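You operate a simulated robot arm through the tools that you are given. There is no shell and no other tool. Be economical: measure what you need, move in short steps, check, and stop when the job is done.

You are at the controls of a simulated robot arm. One attempt, no reset.

## Task
Press the wall zero button three times. Put the small bottle marked "22" from the long bench top on the silver steel dish and the small bottle labelled "26" on top of the red reel. Open the boxes drawer, put the box on the long bench top away in the inside of the boxes drawer and shut the drawer again. Take the gas jar on the long bench top and put it away on the window bench top. Fetch the short cylinder that says "3" from the long bench top and stand it on the grey mat. Any order will do. Set down upright: small bottle, box, gas jar, short cylinder.

It is judged by the outcome, as a careful person would: the job done as asked, and still so three seconds after it is handed in. It fails if anything else is knocked over, pushed out of place, dropped, spilled or broken.

## Robot
A 6-joint arm with a two-finger gripper on a trunk, on a base that drives. Base frame: it is fixed to the floor where the robot stands at the start and does not move with it; the origin is under the middle of the robot, x ahead of it, y to its left, z up. Readings come in mm, degrees, newtons and seconds.
Its first joint turns from -166.0 to 166.0 degrees. Places, roughly: box [1000, 750, 1000]; boxes drawer [-700, 6600, 500]; gas jar [1000, 1500, 1000]; grey mat [700, 3500, 900]; inside of the boxes drawer [-700, 6600, 500]; red reel (6x6x4 cm) [1000, 1000, 900]; short cylinder [750, 1500, 750]; small bottle [750, 500, 1000]; steel dish (10x10x3 cm) [800, 500, 900]; wall zero button [800, 0, 1100]; window bench top [-700, -6300, 800]. Payload 2.54 kg.
Tool frame: the origin (TCP) lies between the finger pads and is the grasp point; the fingertips stand 30 mm ahead of it; z points along the fingers, y is the line along which they close. The gripper opens to 116 mm. The gripper's body begins 95 mm behind the TCP.
Orientation is told as [roll, pitch, yaw] about the base's x, y, z axes, in that order, counted from this pose: with the fingers straight down and closing along the base's y, the tool's x points along the base's -x, its y along +y and its z along -z.

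## Interface
- The arm moves only by the tool send_rows. Its argument "increments" is a list of rows, each an object of numbers (a shift or turn left out is 0, a gripper value left out holds the last): "tx", "ty", "tz": the shift along the tool's x, y, z in mm; "wx", "wy", "wz": the turn, a rotation vector about the tool's x, y, z in degrees; "claw": the finger opening in mm, from 0 to 116. In form: [{"tx": .., "ty": .., "tz": .., "wx": .., "wy": .., "wz": .., "claw": ..}, ...]. A call has 1 to 10 rows; each row shifts and turns the commanded pose from where the row before left it, along the tool's axes as they then stand. Each row takes 0.2 s and may step no farther than 50 mm and 8.6 degrees from the row before; otherwise, or with a gripper value out of range, the whole call is refused. Where a pose cannot be reached the arm comes as near as it can. A force on the tool above 40 N (or 10 N above the force at the start of the call, whichever is more), or a blocked arm, ends the call early, and 0.2 s more pass. Each finger travels about 72 mm/s and halts on what it meets, pressing with about 27 N; the grip force reading is that of the motor and also rises with nothing between the fingers. The clock runs only during rows and for 0.2 s after the last one: add rows that do not move to give the fingers time. It gives the time, the measured TCP pose, the force on the tool (base axes), the opening and the grip force at its end, in the units of the frame above (readings bear some noise), with the torque about the TCP (base axes, N m) and any sound that the robot's microphone picked up.
- Cameras (640 x 400 px; columns grow to the right, rows downward): "scene" is now at [-29.6, 173.2, 1429.6]; the picture's right is [0.27, -0.96, 0.00], its down [-0.36, -0.10, -0.93] and it looks along [0.89, 0.25, -0.38] (base axes); focal length 279 px, centre (320, 200). "wrist" rides on the gripper at [69, -15, -122] in the tool frame; the picture's right is [0.21, 0.98, 0.00], its down [-0.83, 0.18, -0.53] and it looks along [-0.52, 0.11, 0.85] (tool axes); focal length 251 px, centre (320, 200). There is no depth. A picture from a camera that has moved, and an enlarged one, comes with that camera's place and axes in the base frame and with its lens.
- get_image(camera): a new picture of that camera. The clock stands still meanwhile.
- roll_base(legs): drives the robot by 1 to 6 legs, each [ahead, left, turn to the left] in mm, mm and degrees, along the robot's own axes; the way and the turn of a leg run together, so that a leg with both is an arc; at most 1500 mm and 180 degrees a leg. The arm and the cameras ride along, it lands a little off, and it stops where it bumps. It gives what a move gives.
- aim_head(pan, tilt): turns the head with the scene camera to pan (to the left, within 120 degrees either way) and tilt (down, from -29 to 69), counted from straight ahead of the robot. It gives what a move gives.
- zoom(camera, box): a new picture of the part [left, top, right, bottom] of that camera's present view, enlarged. The clock stands still meanwhile.
- hand_in(): hands the job in; it is judged then, once.

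Go step by step. Nothing tells you exact positions but the pictures and the camera data: compare them with the known pose of the tool, close in by small moves and look again before you grip or let go. The budget is 196 turns and 174 pictures, counting those below and the enlarged ones. Unless the task says otherwise, let go and move clear before handing in.

The tools are called after "Call:" as name(argument=value, ...) on one line, values as JSON. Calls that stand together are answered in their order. send_rows: Moves the arm, as the interface text tells. Its arguments: {"type":"object","properties":{"increments":{"type":"array","items":{"type":"object","properties":{"tx":{"type":"number"},"ty":{"type":"number"},"tz":{"type":"number"},"wx":{"type":"number"},"wy":{"type":"number"},"wz":{"type":"number"},"claw":{"type":"number"}}}}},"required":["increments"]} The other tools are called the same way: roll_base (legs) drives the base; aim_head (pan, tilt) turns the head that bears the scene camera; get_image (camera) takes a picture; zoom (camera, box) takes an enlarged picture of a part of a camera's view; hand_in () hands the job in.

At the start:

```text
time: 0.0
ee_pos: [392.4, 303.8, 1323.5]
tool_rot: [0.1, -0.1, -0.1]
contact_force: [0.9, 0.6, -0.9]
torque: [0.0, -0.01, 0.0]
width: 115.9
gripper_force: 0.0
robot x, y, heading: [1.8, 0.7, 0.2]
head pan, tilt: [15.9, 22.2]
```

scene: 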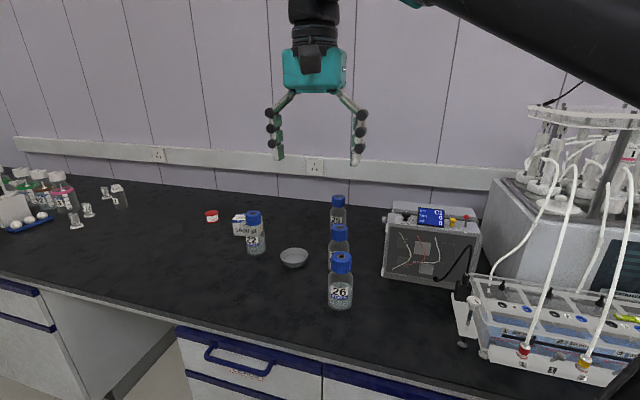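
wrist: 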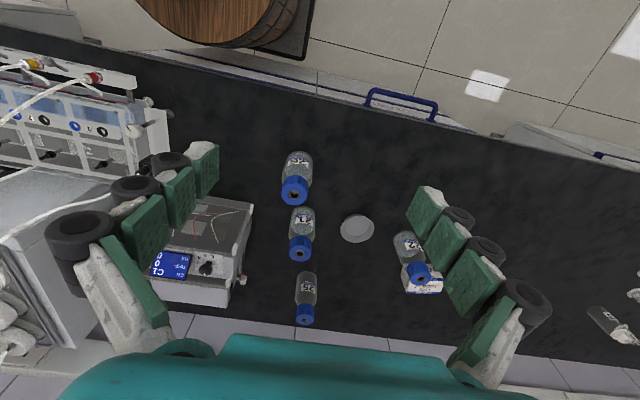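

I see a bench ahead with bottles 22, 26 and others, a steel dish, a box and a red-capped thing. I'll look closer at the scene.

Call:
zoom(camera="scene", box=[180, 170, 380, 320])

Call:
zoom(camera="scene", box=[0, 150, 180, 260])

Call:
zoom(camera="scene", box=[370, 180, 520, 300])

```text
2.67 times, centred on (280, 245) of scene
camera zoom: at [-29.6, 173.2, 1429.6], right [0.27, -0.96, 0.0], down [-0.36, -0.1, -0.93], along [0.89, 0.25, -0.38], focal length 744 px, centre (427, 80)
```

zoom: 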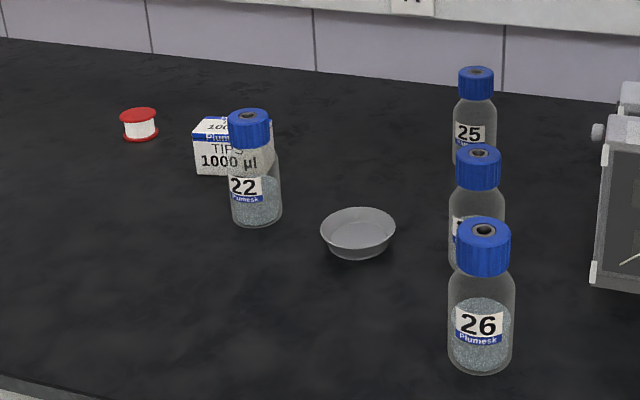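

```text
3.56 times, centred on (90, 205) of scene
camera zoom: at [-29.6, 173.2, 1429.6], right [0.27, -0.96, 0.0], down [-0.36, -0.1, -0.93], along [0.89, 0.25, -0.38], focal length 992 px, centre (1138, 182)
```

zoom: 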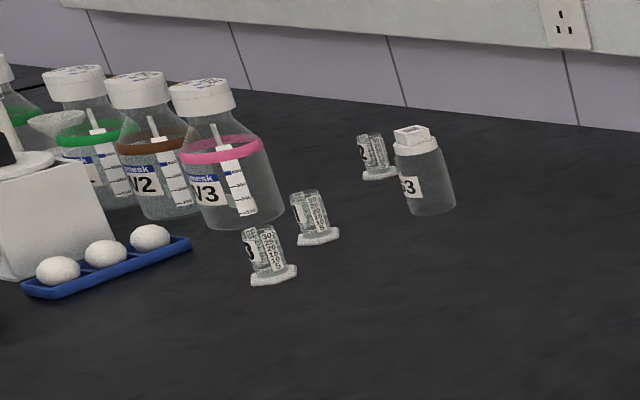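

```text
3.33 times, centred on (445, 240) of scene
camera zoom: at [-29.6, 173.2, 1429.6], right [0.27, -0.96, 0.0], down [-0.36, -0.1, -0.93], along [0.89, 0.25, -0.38], focal length 930 px, centre (-97, 67)
```

zoom: 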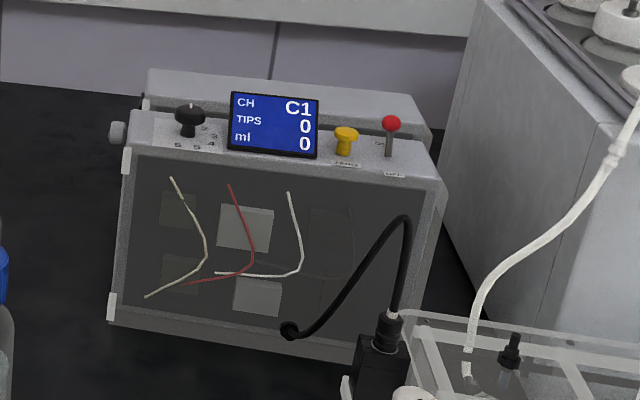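

I zoom in on the device's knobs, and turn the head to the left for the gas jar, cylinders and mat.

Call:
zoom(camera="scene", box=[430, 200, 480, 230])

Call:
aim_head(pan=55, tilt=22)

Call:
get_image(camera="scene")

```text
12.80 times, centred on (455, 215) of scene
camera zoom: at [-29.6, 173.2, 1429.6], right [0.27, -0.96, 0.0], down [-0.36, -0.1, -0.93], along [0.89, 0.25, -0.38], focal length 3571 px, centre (-1408, 8)
```

zoom: 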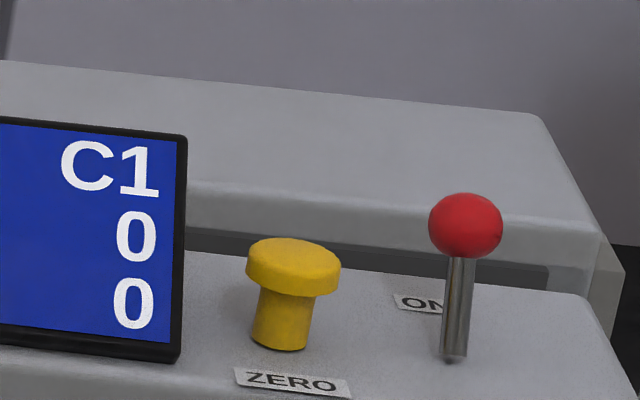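

```text
time: 1.1
ee_pos: [392.5, 304.3, 1325.5]
tool_rot: [0.0, 0.0, -0.1]
contact_force: [-0.7, 0.4, 0.5]
torque: [0.0, 0.05, 0.01]
width: 116.1
gripper_force: 0.1
robot x, y, heading: [3.5, -1.5, 0.2]
head pan, tilt: [55.0, 22.0]
```

```text
167 pictures are left
camera scene: at [-65.6, 223.8, 1430.0], right [0.82, -0.57, 0.0], down [-0.22, -0.31, -0.93], along [0.53, 0.76, -0.37], focal length 279 px, centre (320, 200)
```

scene: 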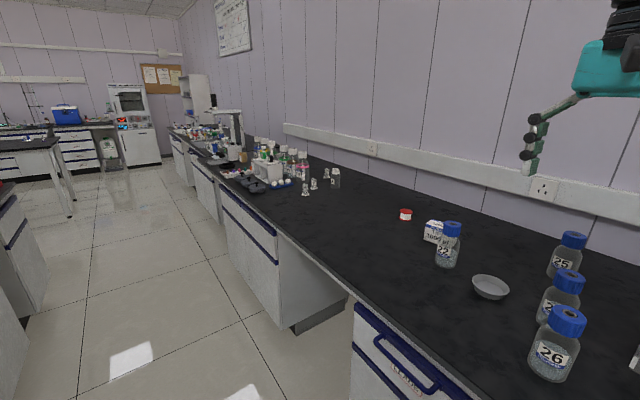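

The yellow ZERO knob on the device is near [790, 0, 1070]; bottles stand on a bench at about z 855. I close the fingers and move toward the knob at a safe height for a view.

Call:
send_rows(increments=[{"tx": -40, "ty": -28, "claw": 0}, {"tx": -40, "ty": -28}, {"tx": -40, "ty": -28}, {"tx": -40, "ty": -28}, {"tx": -40, "ty": -28}, {"tx": -40, "ty": -28}, {"tx": -40, "ty": -28}, {"tx": -40, "ty": -28}, {"ty": -28}, {"ty": -28}])

Call:
aim_head(pan=0, tilt=25)

Call:
get_image(camera="wrist")

Call:
get_image(camera="scene")

```text
time: 3.2
ee_pos: [714.1, 24.5, 1326.7]
tool_rot: [0.0, 0.0, 0.1]
contact_force: [1.1, 0.9, -0.2]
torque: [-0.05, 0.02, -0.02]
width: 0.1
gripper_force: 27.1
robot x, y, heading: [-1.0, -2.1, -0.4]
head pan, tilt: [55.0, 22.0]
```

```text
time: 4.5
ee_pos: [714.6, 25.8, 1326.5]
tool_rot: [-0.1, 0.0, 0.0]
contact_force: [-0.5, -0.3, 0.1]
torque: [0.0, 0.01, 0.03]
width: 0.0
gripper_force: 27.2
robot x, y, heading: [-3.3, -1.1, 0.0]
head pan, tilt: [0.0, 25.0]
```

```text
166 pictures are left
camera wrist: at [645.9, 9.9, 1449.0], right [-0.21, 0.98, 0.0], down [0.83, 0.18, 0.53], along [0.52, 0.11, -0.85], focal length 251 px, centre (320, 200)
```

wrist: 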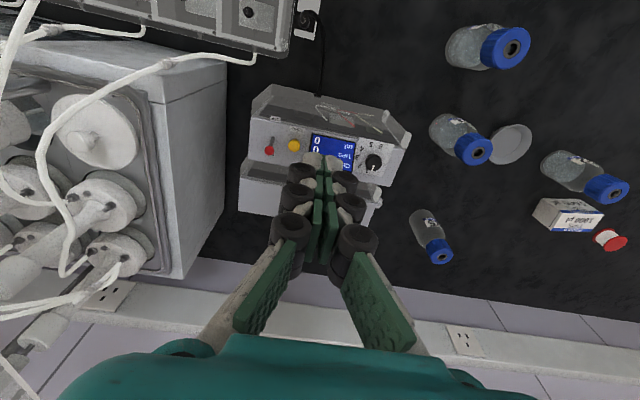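

```text
165 pictures are left
camera scene: at [-26.7, 147.9, 1425.1], right [0.0, -1.0, 0.0], down [-0.42, 0.0, -0.91], along [0.91, 0.0, -0.42], focal length 279 px, centre (320, 200)
```

scene: 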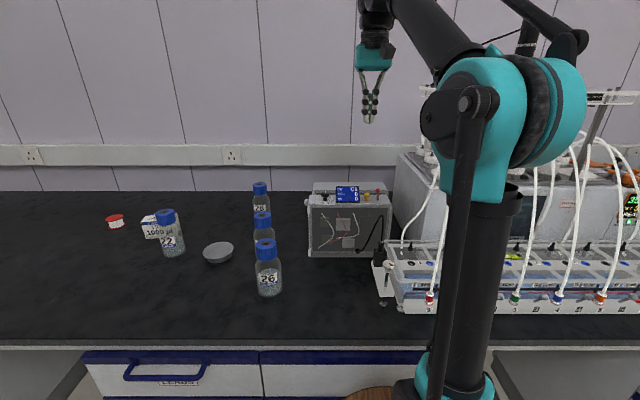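

The button is about [782, 0, 1085]. I go above it and look again.

Call:
send_rows(increments=[{"tx": -30, "ty": -13}, {"tx": -37, "ty": -13}, {"tz": 45}, {"tz": 45}, {"tz": 40}, {}])

Call:
get_image(camera="wrist")

Call:
zoom(camera="scene", box=[310, 120, 430, 220])

```text
time: 5.9
ee_pos: [778.2, -4.0, 1196.3]
tool_rot: [0.0, 0.0, 0.0]
contact_force: [0.3, -0.1, 0.5]
torque: [-0.01, 0.01, 0.02]
width: 0.1
gripper_force: 27.0
robot x, y, heading: [-1.5, 0.1, 0.3]
head pan, tilt: [0.0, 25.0]
```

```text
164 pictures are left
camera wrist: at [711.1, -18.8, 1318.0], right [-0.21, 0.98, 0.0], down [0.83, 0.18, 0.53], along [0.52, 0.11, -0.85], focal length 251 px, centre (320, 200)
```

wrist: 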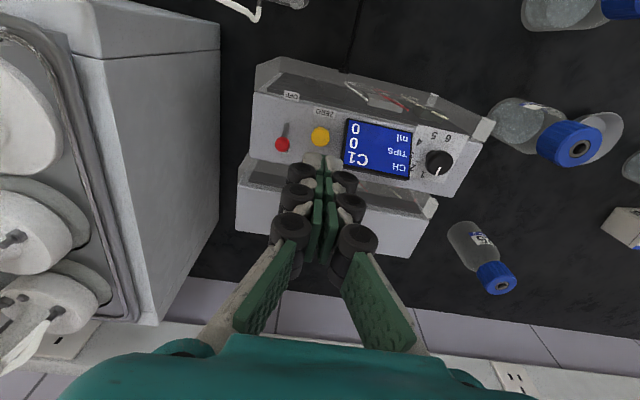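

```text
4.00 times, centred on (370, 170) of scene
camera zoom: at [-26.6, 147.8, 1425.1], right [0.0, -1.0, 0.0], down [-0.42, 0.0, -0.91], along [0.91, 0.0, -0.42], focal length 1116 px, centre (120, 320)
```

zoom: 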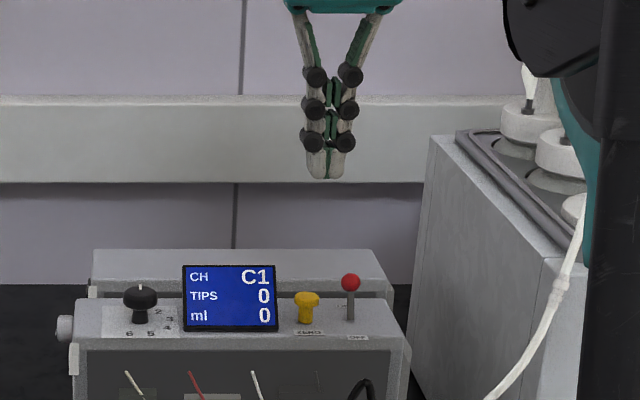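

The button is at about [790, -2, 1068]. I centre above it and descend to just above.

Call:
send_rows(increments=[{"tx": -12, "ty": 2}, {"tz": 40}, {"tz": 35}, {}])

Call:
get_image(camera="wrist")

Call:
zoom(camera="scene", box=[330, 150, 410, 210])

```text
time: 6.9
ee_pos: [788.9, -1.0, 1121.9]
tool_rot: [0.0, 0.0, 0.0]
contact_force: [0.7, 1.2, -0.6]
torque: [0.03, 0.03, -0.02]
width: 0.4
gripper_force: 27.1
robot x, y, heading: [1.8, -0.5, 0.2]
head pan, tilt: [0.0, 25.0]
```

```text
162 pictures are left
camera wrist: at [721.1, -16.5, 1244.4], right [-0.21, 0.98, 0.0], down [0.83, 0.18, 0.53], along [0.52, 0.11, -0.85], focal length 251 px, centre (320, 200)
```

wrist: 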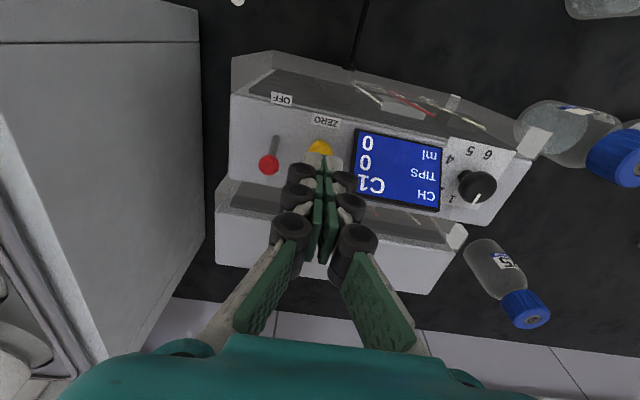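

```text
6.67 times, centred on (370, 180) of scene
camera zoom: at [-26.7, 147.8, 1425.1], right [0.0, -1.0, 0.0], down [-0.42, 0.0, -0.91], along [0.91, 0.0, -0.42], focal length 1860 px, centre (-13, 333)
```

zoom: 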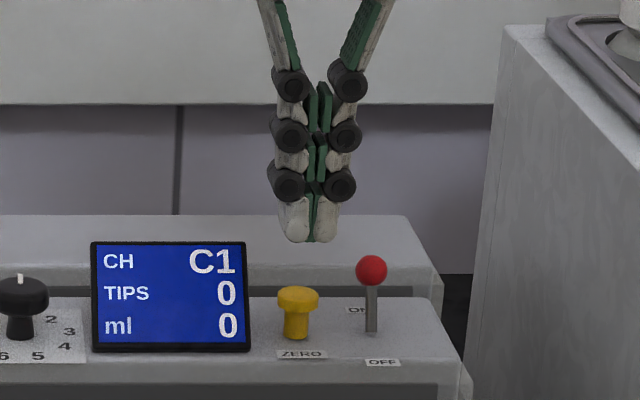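

The tips hover about 25 mm above the button, a few mm off in y. I correct and press gently in small steps.

Call:
send_rows(increments=[{"tx": 1, "ty": 3}, {"tz": 12}, {"tz": 4}, {"tz": 3}, {"tz": 3}])

Call:
zoom(camera="scene", box=[330, 150, 410, 210])

```text
time: 8.1
ee_pos: [788.4, 2.6, 1099.1]
tool_rot: [0.0, 0.0, 0.0]
contact_force: [-0.6, -0.3, 0.6]
torque: [-0.02, 0.03, -0.02]
width: 0.0
gripper_force: 27.7
robot x, y, heading: [0.3, 0.4, -0.1]
head pan, tilt: [0.0, 25.0]
```

```text
6.67 times, centred on (370, 180) of scene
camera zoom: at [-26.7, 147.8, 1425.1], right [0.0, -1.0, 0.0], down [-0.42, 0.0, -0.91], along [0.91, 0.0, -0.42], focal length 1860 px, centre (-13, 333)
```

zoom: 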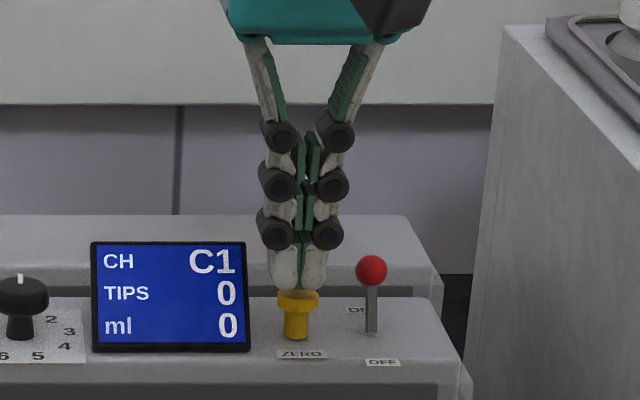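

The tips are just over the button, well centred. I press in small steps and watch force and sound.

Call:
send_rows(increments=[{"tz": 2}, {"tz": 2}, {"tz": 2}])

```text
time: 8.9
ee_pos: [790.5, 2.3, 1091.5]
tool_rot: [-0.1, 0.0, 0.1]
contact_force: [0.5, 0.0, 0.6]
torque: [0.01, 0.0, 0.0]
width: 0.3
gripper_force: 27.0
robot x, y, heading: [2.2, 2.3, 0.2]
head pan, tilt: [0.0, 25.0]
```

Call:
send_rows(increments=[{"tz": 2}, {"tz": 2}, {"tz": 2}])

Call:
zoom(camera="scene", box=[330, 150, 410, 210])

Call:
get_image(camera="wrist")

```text
time: 9.7
ee_pos: [792.2, 2.1, 1085.3]
tool_rot: [0.0, -0.1, 0.0]
contact_force: [0.4, -1.0, 1.7]
torque: [-0.02, 0.02, -0.01]
width: 0.0
gripper_force: 27.0
robot x, y, heading: [2.1, -2.1, -0.0]
head pan, tilt: [0.0, 25.0]
```

```text
6.67 times, centred on (370, 180) of scene
camera zoom: at [-26.8, 147.8, 1425.1], right [0.0, -1.0, 0.0], down [-0.42, 0.0, -0.91], along [0.91, 0.0, -0.42], focal length 1860 px, centre (-13, 333)
```

zoom: 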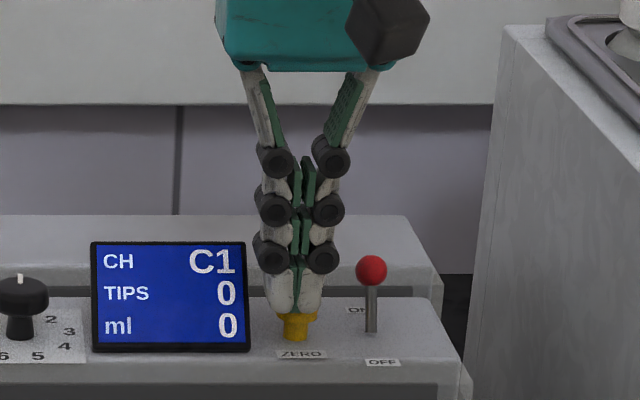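

```text
158 pictures are left
camera wrist: at [723.0, -12.1, 1207.4], right [-0.21, 0.98, 0.0], down [0.83, 0.18, 0.53], along [0.52, 0.11, -0.85], focal length 251 px, centre (320, 200)
```

wrist: 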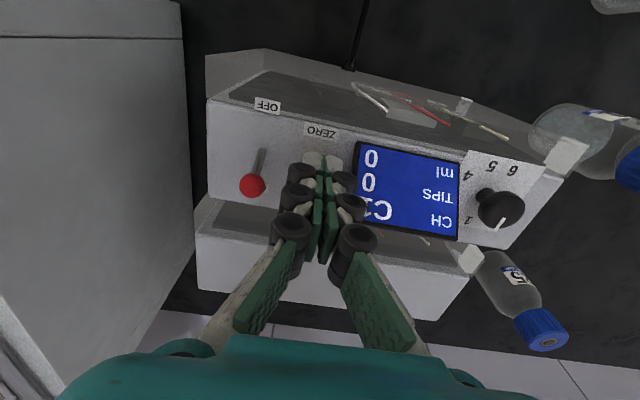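

Call:
zoom(camera="scene", box=[355, 180, 379, 204])

Call:
zoom(camera="wrist", box=[280, 110, 360, 170])

```text
16.00 times, centred on (367, 192) of scene
camera zoom: at [-26.8, 147.8, 1425.1], right [0.0, -1.0, 0.0], down [-0.42, 0.0, -0.91], along [0.91, 0.0, -0.42], focal length 4464 px, centre (-432, 328)
```

zoom: 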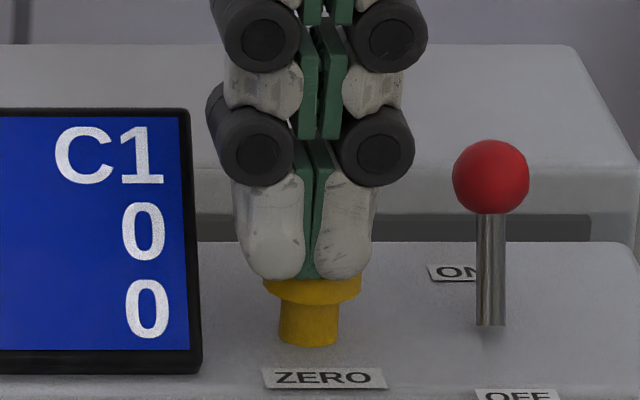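

```text
6.67 times, centred on (320, 140) of wrist
camera zoom: at [723.0, -12.1, 1207.4], right [-0.21, 0.98, 0.0], down [0.83, 0.18, 0.53], along [0.52, 0.11, -0.85], focal length 1676 px, centre (320, 600)
```

zoom: 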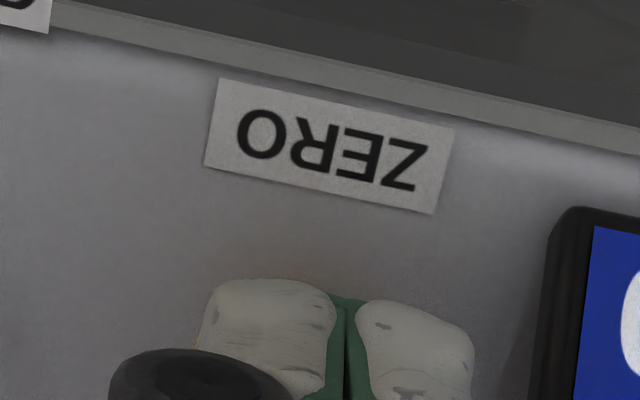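

The button is sinking under light force. I press on in small steps until it clicks or stops.

Call:
send_rows(increments=[{"tz": 1.5}, {"tz": 1.5}, {"tz": 1.5}])

```text
time: 10.5
ee_pos: [790.6, 3.3, 1081.0]
tool_rot: [0.0, 0.1, -0.1]
contact_force: [-0.5, 1.1, 2.2]
torque: [0.02, 0.01, -0.02]
width: 0.2
gripper_force: 27.1
robot x, y, heading: [0.5, -0.3, 0.2]
head pan, tilt: [0.0, 25.0]
heard: click
```

A click. I lift off fully and look at the button.

Call:
send_rows(increments=[{"tz": -10}, {"tz": -15}, {}])

Call:
zoom(camera="scene", box=[330, 150, 410, 210])

```text
time: 11.3
ee_pos: [789.8, 2.2, 1105.8]
tool_rot: [0.0, 0.0, 0.0]
contact_force: [-0.2, 0.1, -0.2]
torque: [-0.01, -0.02, -0.02]
width: 0.0
gripper_force: 26.9
robot x, y, heading: [0.3, -0.2, -0.1]
head pan, tilt: [0.0, 25.0]
```

```text
6.67 times, centred on (370, 180) of scene
camera zoom: at [-26.7, 147.8, 1425.1], right [0.0, -1.0, 0.0], down [-0.42, 0.0, -0.91], along [0.91, 0.0, -0.42], focal length 1860 px, centre (-13, 333)
```

zoom: 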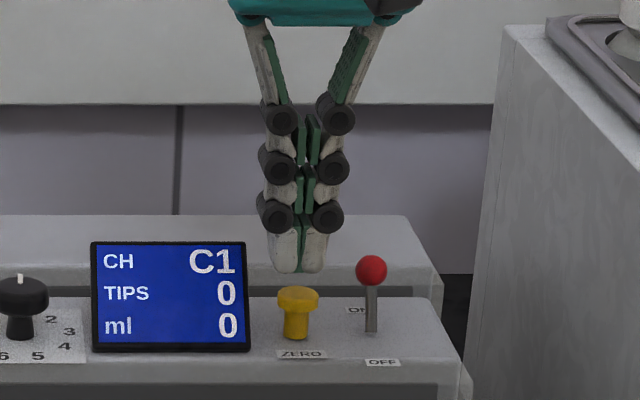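

The button sprang back. Second press, same depth.

Call:
send_rows(increments=[{"tz": 12}, {"tz": 5}, {"tz": 3}, {"tz": 3}, {"tz": 2}, {}])

```text
time: 12.7
ee_pos: [791.4, 2.4, 1080.8]
tool_rot: [0.0, 0.0, 0.0]
contact_force: [0.6, 1.1, 3.1]
torque: [0.03, -0.01, 0.0]
width: 0.0
gripper_force: 29.1
robot x, y, heading: [-0.2, 1.5, -0.0]
head pan, tilt: [0.0, 25.0]
heard: click
```

Call:
send_rows(increments=[{"tz": -10}, {"tz": -15}, {}, {}])

Call:
send_rows(increments=[{"tz": 12}, {"tz": 5}, {"tz": 3}, {"tz": 3}, {"tz": 2}, {}])

Call:
send_rows(increments=[{"tz": -10}, {"tz": -15}, {}, {}])

Call:
zoom(camera="scene", box=[330, 150, 410, 210])

```text
time: 13.7
ee_pos: [789.8, 2.7, 1105.8]
tool_rot: [0.0, 0.0, 0.1]
contact_force: [-0.3, -0.5, 0.5]
torque: [0.0, 0.0, -0.02]
width: 0.0
gripper_force: 28.2
robot x, y, heading: [2.7, -3.5, 0.1]
head pan, tilt: [0.0, 25.0]
```

```text
time: 15.1
ee_pos: [790.2, 4.1, 1082.0]
tool_rot: [0.1, 0.1, 0.1]
contact_force: [0.2, -0.4, 2.6]
torque: [-0.05, 0.04, -0.02]
width: 0.0
gripper_force: 28.9
robot x, y, heading: [0.8, -2.7, -0.2]
head pan, tilt: [0.0, 25.0]
heard: click
```

```text
time: 16.1
ee_pos: [790.7, 3.7, 1106.5]
tool_rot: [0.0, 0.0, 0.0]
contact_force: [-0.3, 0.1, 0.3]
torque: [0.01, -0.02, -0.02]
width: 0.0
gripper_force: 28.0
robot x, y, heading: [1.0, 0.9, 0.4]
head pan, tilt: [0.0, 25.0]
```

```text
6.67 times, centred on (370, 180) of scene
camera zoom: at [-26.7, 147.8, 1425.1], right [0.0, -1.0, 0.0], down [-0.42, 0.0, -0.91], along [0.91, 0.0, -0.42], focal length 1860 px, centre (-13, 333)
```

zoom: 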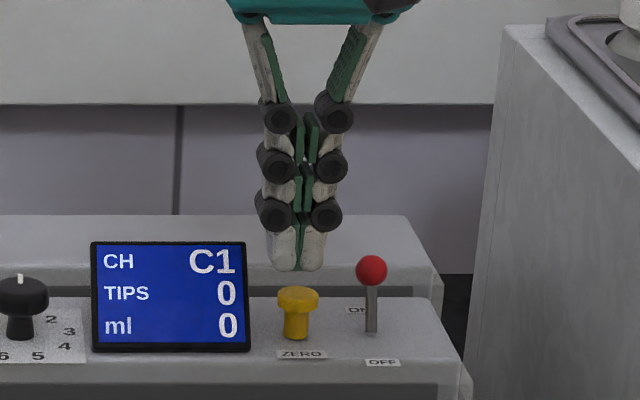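

Three clicks: the button is done. Now I raise the arm and look at the floor around before driving left.

Call:
send_rows(increments=[{"tz": -50}, {"tz": -50}, {"tz": -50}, {"tz": -50, "tx": 40, "ty": 20, "claw": 100}, {"tx": 45, "ty": 40}, {"tx": 45, "ty": 40}, {"tx": 45, "ty": 40}, {"tx": 45, "ty": 40}, {"tx": 45, "ty": 40}, {"tx": 45, "ty": 40}])

Call:
aim_head(pan=30, tilt=65)

Call:
get_image(camera="scene")

```text
refused: row 4 steps farther than a row can; nothing moved
```

```text
time: 17.2
ee_pos: [790.3, 3.5, 1106.2]
tool_rot: [0.1, 0.0, 0.0]
contact_force: [-0.7, 0.3, 0.1]
torque: [0.01, -0.01, -0.03]
width: 0.0
gripper_force: 28.6
robot x, y, heading: [0.4, 0.5, 0.1]
head pan, tilt: [30.0, 65.0]
```

```text
153 pictures are left
camera scene: at [-66.2, 178.1, 1369.6], right [0.5, -0.87, 0.0], down [-0.78, -0.45, -0.42], along [0.37, 0.21, -0.91], focal length 279 px, centre (320, 200)
```

scene: 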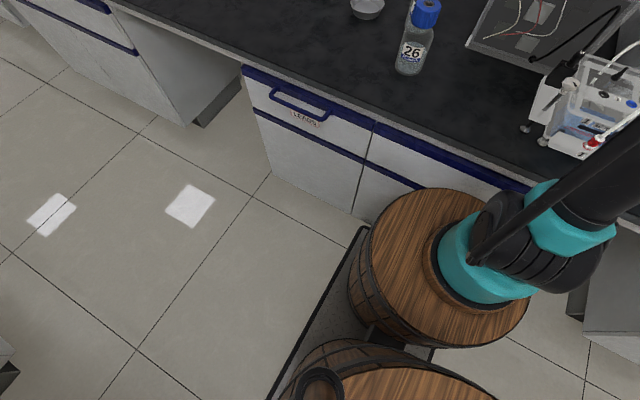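

The floor to the left is free and the bench runs parallel to my y. I raise the arm, tuck it, and drive left.

Call:
send_rows(increments=[{"tz": -48}, {"tz": -48}, {"tz": -48}, {"tz": -48, "claw": 100}, {"tx": 40, "ty": 25}, {"tx": 40, "ty": 25}, {"tx": 40, "ty": 25}, {"tx": 40, "ty": 25}, {"tx": 40, "ty": 25}, {"tx": 40, "ty": 25}])

Call:
roll_base(legs=[[0, 400, 0]])

Call:
aim_head(pan=0, tilt=30)

Call:
get_image(camera="scene")

Call:
get_image(camera="wrist")

```text
time: 19.4
ee_pos: [549.2, 149.9, 1296.5]
tool_rot: [0.0, 0.0, 0.0]
contact_force: [0.0, 0.3, -1.2]
torque: [-0.05, 0.04, -0.02]
width: 100.0
gripper_force: 0.0
robot x, y, heading: [0.7, 2.4, -0.1]
head pan, tilt: [30.0, 65.0]
```

```text
time: 21.9
ee_pos: [546.9, 551.7, 1297.6]
tool_rot: [0.0, 0.0, 0.3]
contact_force: [-0.3, -0.4, -0.9]
torque: [-0.01, -0.03, -0.02]
width: 99.8
gripper_force: 0.0
robot x, y, heading: [-0.9, 399.2, 0.2]
head pan, tilt: [30.0, 65.0]
```

```text
time: 22.9
ee_pos: [547.4, 551.8, 1296.5]
tool_rot: [0.0, 0.0, 0.3]
contact_force: [-0.2, 0.9, 0.2]
torque: [0.02, 0.01, 0.0]
width: 100.0
gripper_force: 0.1
robot x, y, heading: [-2.8, 399.2, 0.0]
head pan, tilt: [0.0, 30.0]
```

```text
152 pictures are left
camera scene: at [-30.0, 546.7, 1417.1], right [0.01, -1.0, 0.0], down [-0.5, 0.0, -0.87], along [0.87, 0.0, -0.5], focal length 279 px, centre (320, 200)
```

scene: 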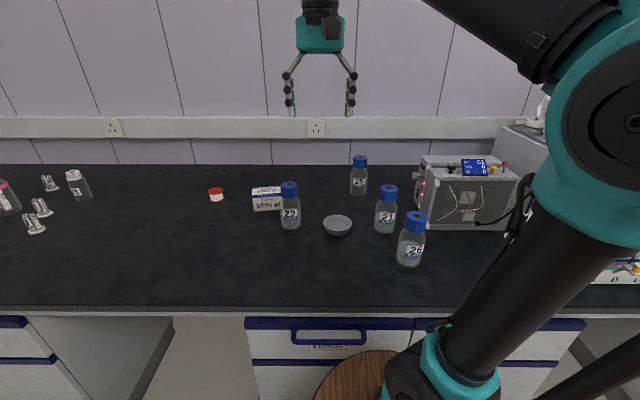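

```text
151 pictures are left
camera wrist: at [479.4, 536.4, 1419.7], right [-0.22, 0.98, 0.0], down [0.82, 0.19, 0.53], along [0.52, 0.12, -0.85], focal length 251 px, centre (320, 200)
```

wrist: 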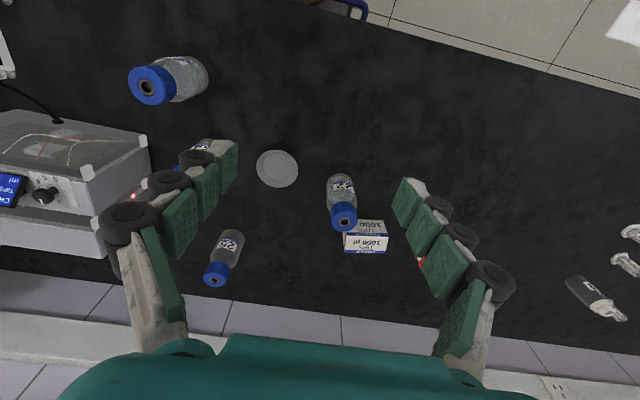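

Bottle 22's cap is about [760, 647, 1010] and the dish about [753, 491, 865]. I move above bottle 22.

Call:
send_rows(increments=[{"tx": -42, "ty": 19}, {"tx": -42, "ty": 19}, {"tx": -42, "ty": 19}, {"tx": -42, "ty": 19}, {"tx": -42, "ty": 19}, {"tz": 45}, {"tz": 45}, {"tz": 45}, {}])

Call:
get_image(camera="wrist")

Call:
zoom(camera="scene", box=[200, 110, 400, 260])

```text
time: 24.9
ee_pos: [755.7, 649.4, 1162.8]
tool_rot: [0.0, 0.0, 0.3]
contact_force: [1.2, 0.2, -0.6]
torque: [-0.05, 0.0, 0.0]
width: 99.9
gripper_force: 0.1
robot x, y, heading: [0.6, 403.0, 0.3]
head pan, tilt: [0.0, 30.0]
```

```text
150 pictures are left
camera wrist: at [687.0, 633.7, 1285.3], right [-0.22, 0.98, 0.0], down [0.82, 0.19, 0.53], along [0.52, 0.12, -0.85], focal length 251 px, centre (320, 200)
```

wrist: 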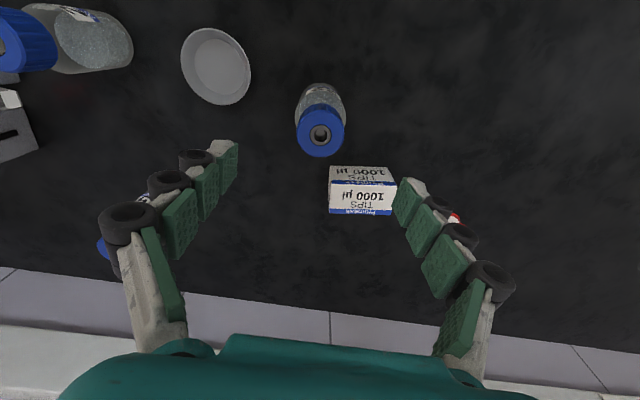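

```text
2.67 times, centred on (300, 185) of scene
camera zoom: at [-29.9, 546.7, 1417.2], right [0.0, -1.0, 0.0], down [-0.5, 0.0, -0.87], along [0.87, 0.0, -0.5], focal length 744 px, centre (373, 240)
```

zoom: 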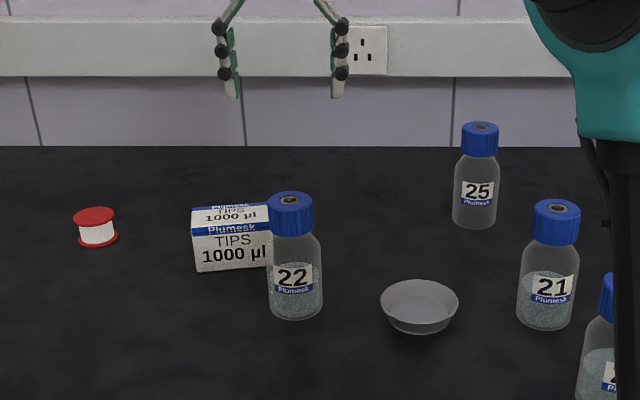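

Cap is at about [772, 653]; I align and descend partway around the bottle.

Call:
send_rows(increments=[{"tx": -16, "ty": 4}, {"tz": 45}, {"tz": 45}, {"tz": 40}, {}])

Call:
get_image(camera="wrist")

Call:
zoom(camera="scene", box=[200, 110, 400, 260])

```text
time: 26.1
ee_pos: [773.1, 650.1, 1032.7]
tool_rot: [-0.1, 0.0, 0.3]
contact_force: [-0.1, 0.4, 0.6]
torque: [0.01, -0.03, 0.02]
width: 100.2
gripper_force: 0.2
robot x, y, heading: [-0.6, 397.2, 0.2]
head pan, tilt: [0.0, 30.0]
```

```text
148 pictures are left
camera wrist: at [705.4, 634.8, 1153.8], right [-0.22, 0.98, 0.0], down [0.82, 0.19, 0.53], along [0.52, 0.12, -0.85], focal length 251 px, centre (320, 200)
```

wrist: 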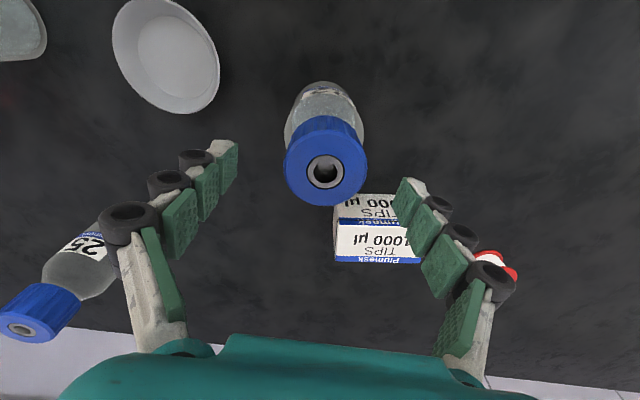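

```text
2.67 times, centred on (300, 185) of scene
camera zoom: at [-29.9, 546.7, 1417.2], right [0.0, -1.0, 0.0], down [-0.5, 0.0, -0.87], along [0.87, 0.0, -0.5], focal length 744 px, centre (373, 240)
```

zoom: 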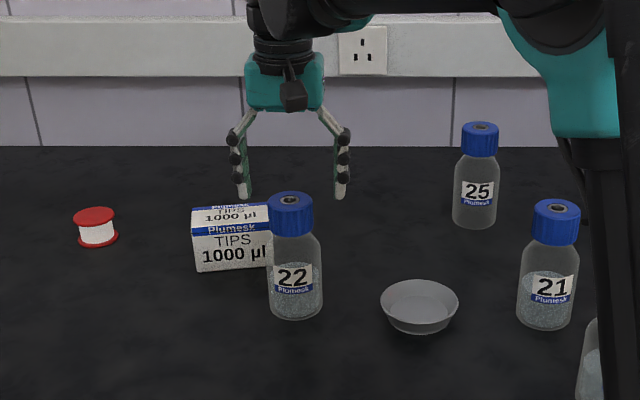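

Aligned; I descend to grip the body at about z 945 and close.

Call:
send_rows(increments=[{"ty": 3, "tz": 30}, {"tz": 30}, {"tz": 28}, {"claw": 40}, {}, {}, {}])

Call:
get_image(camera="wrist")

Call:
zoom(camera="scene", box=[200, 110, 400, 260])

```text
time: 27.7
ee_pos: [773.9, 653.0, 946.2]
tool_rot: [0.0, 0.0, 0.4]
contact_force: [0.3, 0.6, 0.4]
torque: [0.02, -0.02, -0.02]
width: 68.9
gripper_force: 26.9
robot x, y, heading: [1.1, 400.5, 0.3]
head pan, tilt: [0.0, 30.0]
```

```text
146 pictures are left
camera wrist: at [705.8, 637.8, 1067.7], right [-0.22, 0.98, 0.0], down [0.83, 0.19, 0.53], along [0.52, 0.12, -0.85], focal length 251 px, centre (320, 200)
```

wrist: 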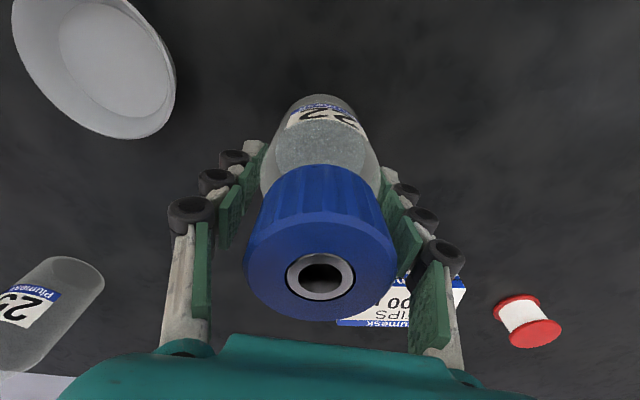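

```text
2.67 times, centred on (300, 185) of scene
camera zoom: at [-29.8, 546.7, 1417.2], right [0.0, -1.0, 0.0], down [-0.5, 0.0, -0.87], along [0.87, 0.0, -0.5], focal length 744 px, centre (373, 240)
```

zoom: 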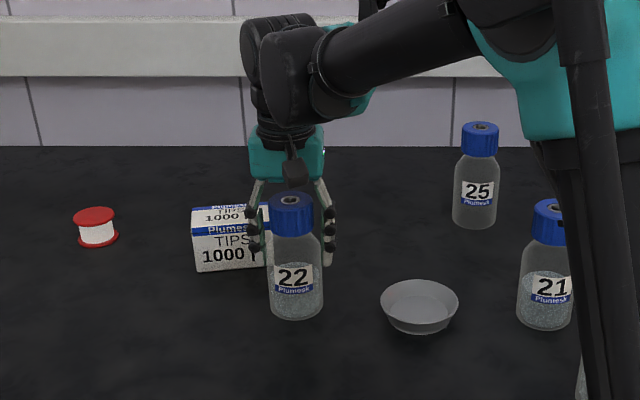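

Gripped at 69 mm. I lift 80 mm and carry it toward the dish, stopping over it to look.

Call:
send_rows(increments=[{"tz": -40}, {"tz": -40}, {"ty": -40, "tx": 5}, {"ty": -40, "tx": 5}, {"ty": -40, "tx": 5}, {"ty": -38, "tx": 7}, {}])

Call:
get_image(camera="wrist")

Call:
zoom(camera="scene", box=[250, 130, 410, 250])

```text
time: 29.3
ee_pos: [753.2, 497.4, 1020.2]
tool_rot: [0.0, -0.1, 0.4]
contact_force: [0.2, 0.0, -3.8]
torque: [-0.02, -0.02, -0.03]
width: 69.1
gripper_force: 26.5
robot x, y, heading: [-0.6, 399.0, 0.5]
head pan, tilt: [0.0, 30.0]
```

```text
144 pictures are left
camera wrist: at [685.9, 481.6, 1142.8], right [-0.22, 0.98, 0.0], down [0.82, 0.19, 0.53], along [0.52, 0.12, -0.85], focal length 251 px, centre (320, 200)
```

wrist: 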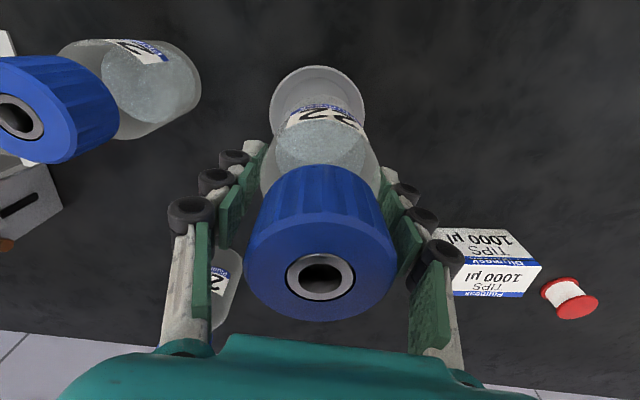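

```text
3.33 times, centred on (330, 190) of scene
camera zoom: at [-29.8, 546.7, 1417.2], right [0.0, -1.0, 0.0], down [-0.5, 0.0, -0.87], along [0.87, 0.0, -0.5], focal length 930 px, centre (287, 233)
```

zoom: 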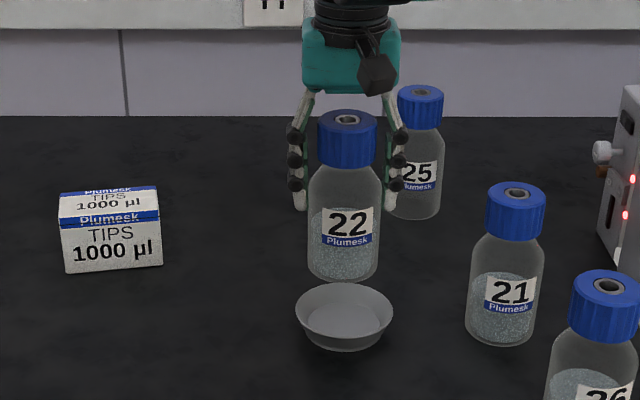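

The bottle is over the dish; nudge -3 mm in y, lower close to the dish and recheck.

Call:
send_rows(increments=[{"ty": -3, "tx": -1}, {"tz": 25}, {"tz": 15}, {}])

Call:
get_image(camera="wrist")

Call:
zoom(camera="scene", box=[290, 160, 386, 232])

```text
time: 30.3
ee_pos: [753.8, 493.5, 983.0]
tool_rot: [0.0, 0.1, 0.3]
contact_force: [0.6, 0.1, -3.3]
torque: [0.01, 0.0, -0.01]
width: 69.0
gripper_force: 27.1
robot x, y, heading: [-1.0, 402.5, 0.2]
head pan, tilt: [0.0, 30.0]
```

```text
142 pictures are left
camera wrist: at [685.8, 478.5, 1104.8], right [-0.22, 0.98, 0.0], down [0.82, 0.19, 0.53], along [0.52, 0.12, -0.85], focal length 251 px, centre (320, 200)
```

wrist: 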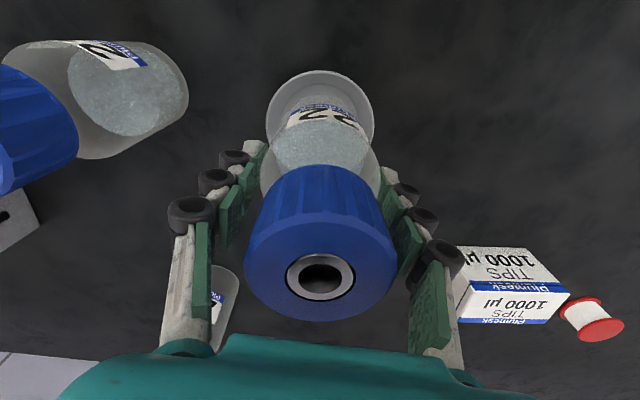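

```text
5.56 times, centred on (338, 196) of scene
camera zoom: at [-29.8, 546.7, 1417.2], right [0.0, -1.0, 0.0], down [-0.5, 0.0, -0.87], along [0.87, 0.0, -0.5], focal length 1550 px, centre (220, 222)
```

zoom: 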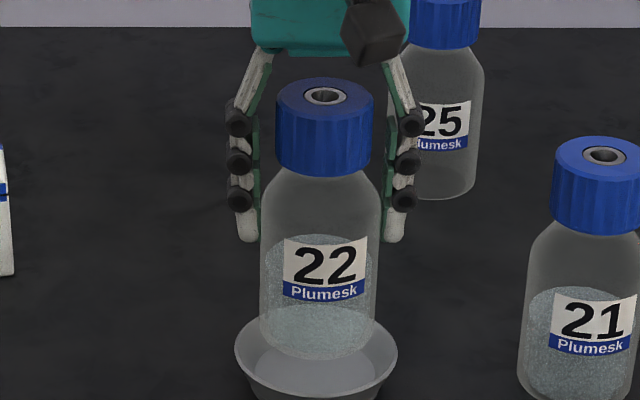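

Well centred both ways. Lower in small steps until it rests.

Call:
send_rows(increments=[{"tz": 15}, {"tz": 6}, {"tz": 3}, {"tz": 2}])

Call:
zoom(camera="scene", box=[290, 170, 386, 242])

```text
time: 31.3
ee_pos: [753.3, 494.5, 957.8]
tool_rot: [0.0, -0.1, 0.3]
contact_force: [0.9, -0.1, -4.1]
torque: [0.02, -0.01, 0.01]
width: 68.9
gripper_force: 26.9
robot x, y, heading: [0.3, 399.5, 0.3]
head pan, tilt: [0.0, 30.0]
```

```text
5.56 times, centred on (338, 206) of scene
camera zoom: at [-29.8, 546.7, 1417.2], right [0.0, -1.0, 0.0], down [-0.5, 0.0, -0.87], along [0.87, 0.0, -0.5], focal length 1550 px, centre (220, 167)
```

zoom: 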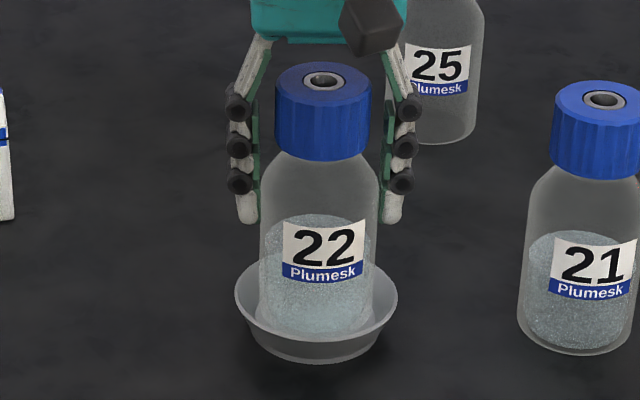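

Call:
send_rows(increments=[{"tz": 2}, {"tz": 2}])

```text
time: 31.9
ee_pos: [752.6, 493.8, 953.5]
tool_rot: [0.0, -0.1, 0.3]
contact_force: [0.9, -0.4, -2.9]
torque: [-0.05, -0.02, -0.01]
width: 68.8
gripper_force: 28.1
robot x, y, heading: [0.6, 397.5, 0.4]
head pan, tilt: [0.0, 30.0]
```

Call:
send_rows(increments=[{"tz": 1.5}, {"tz": 1.5}])

```text
time: 32.5
ee_pos: [753.0, 493.5, 951.7]
tool_rot: [0.0, 0.0, 0.3]
contact_force: [-1.6, 1.4, 13.4]
torque: [0.01, 0.0, -0.04]
width: 69.3
gripper_force: 26.8
robot x, y, heading: [-5.1, 398.4, -0.0]
head pan, tilt: [0.0, 30.0]
```

It is resting on the dish (13 N up). I ease 1 mm and open.

Call:
send_rows(increments=[{"tz": -1}, {"claw": 80}, {"claw": 95}, {}])

Call:
zoom(camera="scene", box=[290, 170, 386, 242])

Call:
get_image(camera="wrist")

```text
time: 33.5
ee_pos: [751.8, 493.9, 952.4]
tool_rot: [-0.1, 0.1, 0.2]
contact_force: [0.8, -0.4, -0.3]
torque: [0.02, -0.03, 0.0]
width: 95.0
gripper_force: 0.1
robot x, y, heading: [-3.3, 396.2, 0.1]
head pan, tilt: [0.0, 30.0]
```

```text
5.56 times, centred on (338, 206) of scene
camera zoom: at [-29.9, 546.6, 1417.2], right [0.0, -1.0, 0.0], down [-0.5, 0.0, -0.87], along [0.87, 0.0, -0.5], focal length 1550 px, centre (220, 167)
```

zoom: 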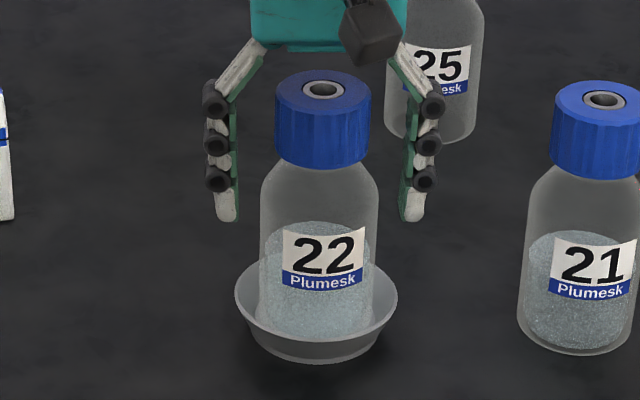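

```text
138 pictures are left
camera wrist: at [684.4, 478.3, 1074.9], right [-0.22, 0.98, 0.0], down [0.82, 0.19, 0.53], along [0.52, 0.12, -0.85], focal length 251 px, centre (320, 200)
```

wrist: 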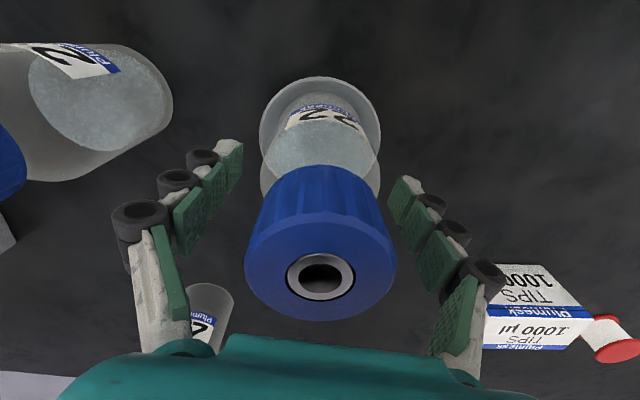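

Bottle 22 stands in the dish. Next bottle 26 at about [592, 291]; I rise and go above it.

Call:
send_rows(increments=[{"tz": -45, "claw": 100}, {"tz": -45}, {"tz": -45}, {"tz": -45}, {"tx": 30, "ty": -38}, {"tx": 30, "ty": -38}, {"tx": 30, "ty": -38}, {"tx": 30, "ty": -38}, {"tx": 30, "ty": -38}, {"tx": 10, "ty": -13}])

Call:
get_image(camera="wrist")

Call:
get_image(camera="scene")

```text
time: 35.7
ee_pos: [593.5, 289.0, 1132.0]
tool_rot: [0.0, 0.1, 0.4]
contact_force: [0.0, 0.6, 0.2]
torque: [0.01, 0.0, 0.0]
width: 100.1
gripper_force: 0.0
robot x, y, heading: [1.1, 398.7, 0.3]
head pan, tilt: [0.0, 30.0]
```

```text
137 pictures are left
camera wrist: at [524.8, 274.6, 1253.4], right [-0.22, 0.98, 0.0], down [0.82, 0.19, 0.53], along [0.52, 0.12, -0.85], focal length 251 px, centre (320, 200)
```

wrist: 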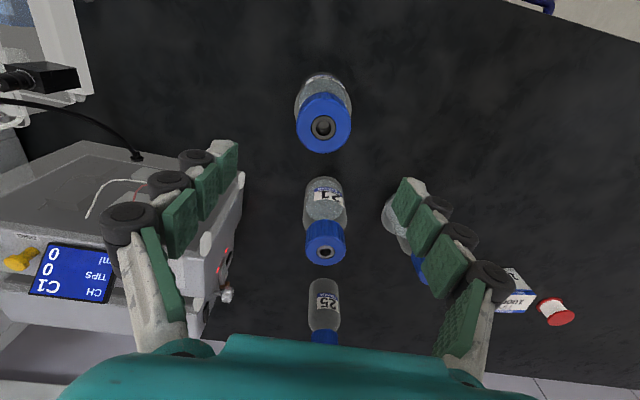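

```text
136 pictures are left
camera scene: at [-29.8, 546.6, 1417.2], right [0.0, -1.0, 0.0], down [-0.5, 0.0, -0.87], along [0.87, 0.0, -0.5], focal length 279 px, centre (320, 200)
```

scene: 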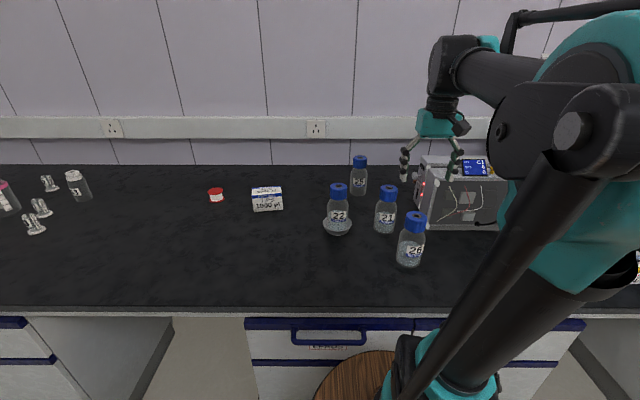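

Aligned to bottle 26 within 4 mm. Descend and grip.

Call:
send_rows(increments=[{"tx": -1, "ty": 3}, {"tz": 40}, {"tz": 40}, {"tz": 40}, {"tz": 40}, {"tz": 27}, {"claw": 40}, {}, {}, {}])

Call:
get_image(camera="wrist")

```text
time: 37.9
ee_pos: [595.4, 288.4, 946.8]
tool_rot: [0.0, 0.0, 0.3]
contact_force: [0.2, -0.2, -0.5]
torque: [0.0, 0.0, -0.02]
width: 68.3
gripper_force: 27.1
robot x, y, heading: [-7.7, 397.0, 0.2]
head pan, tilt: [0.0, 30.0]
```

```text
135 pictures are left
camera wrist: at [527.5, 273.7, 1069.8], right [-0.22, 0.98, 0.0], down [0.82, 0.19, 0.53], along [0.52, 0.12, -0.85], focal length 251 px, centre (320, 200)
```

wrist: 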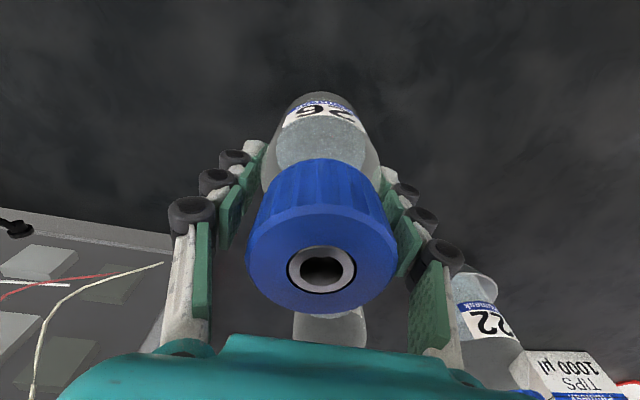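

Bottle 26 is gripped. The reel is near [945, 965], too far from here, so I lift and drive left about 550 mm.

Call:
send_rows(increments=[{"tz": -40}, {"tz": -40}, {"tz": -45}, {"tz": -45}, {"tz": -40}, {}])

Call:
roll_base(legs=[[0, 520, 0]])

Call:
get_image(camera="scene")

Call:
get_image(camera="wrist")

```text
time: 39.3
ee_pos: [595.8, 289.6, 1154.1]
tool_rot: [0.0, 0.0, 0.2]
contact_force: [0.1, 0.2, -4.0]
torque: [0.0, -0.02, 0.0]
width: 68.4
gripper_force: 27.3
robot x, y, heading: [0.7, 395.1, 0.3]
head pan, tilt: [0.0, 30.0]
```

```text
time: 42.3
ee_pos: [593.0, 811.5, 1153.9]
tool_rot: [0.1, 0.0, 0.1]
contact_force: [0.3, 0.2, -3.2]
torque: [0.0, -0.02, -0.01]
width: 68.5
gripper_force: 27.4
robot x, y, heading: [-3.8, 922.7, -0.0]
head pan, tilt: [0.0, 30.0]
```

```text
134 pictures are left
camera scene: at [-31.1, 1069.6, 1417.2], right [0.0, -1.0, 0.0], down [-0.5, 0.0, -0.87], along [0.87, 0.0, -0.5], focal length 279 px, centre (320, 200)
```

scene: 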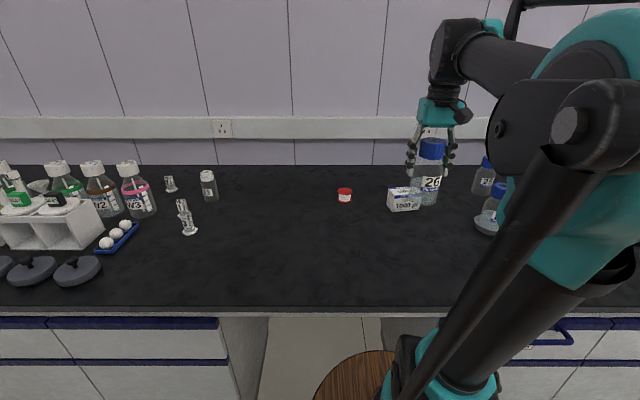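

```text
133 pictures are left
camera wrist: at [525.4, 796.6, 1276.2], right [-0.22, 0.98, 0.0], down [0.83, 0.18, 0.53], along [0.52, 0.12, -0.85], focal length 251 px, centre (320, 200)
```

wrist: 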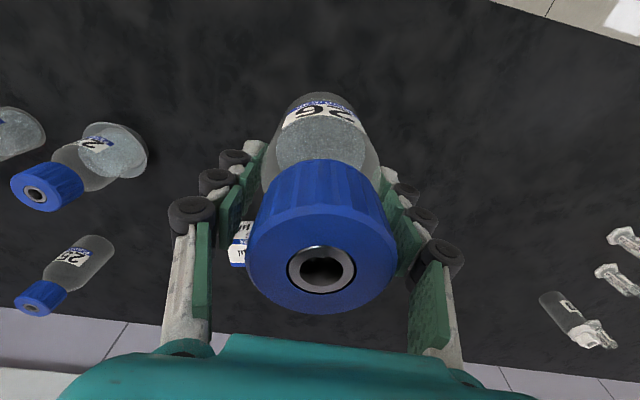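

I zoom on the reel and box from here.

Call:
zoom(camera="scene", box=[310, 170, 430, 230])

```text
5.33 times, centred on (370, 200) of scene
camera zoom: at [-31.1, 1069.6, 1417.2], right [0.0, -1.0, 0.0], down [-0.5, 0.0, -0.87], along [0.87, 0.0, -0.5], focal length 1488 px, centre (53, 200)
```

zoom: 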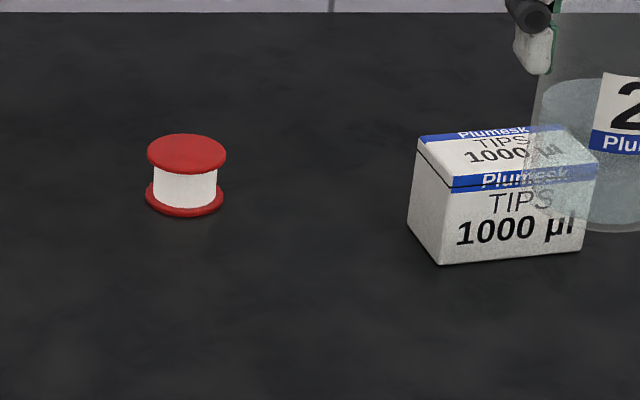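

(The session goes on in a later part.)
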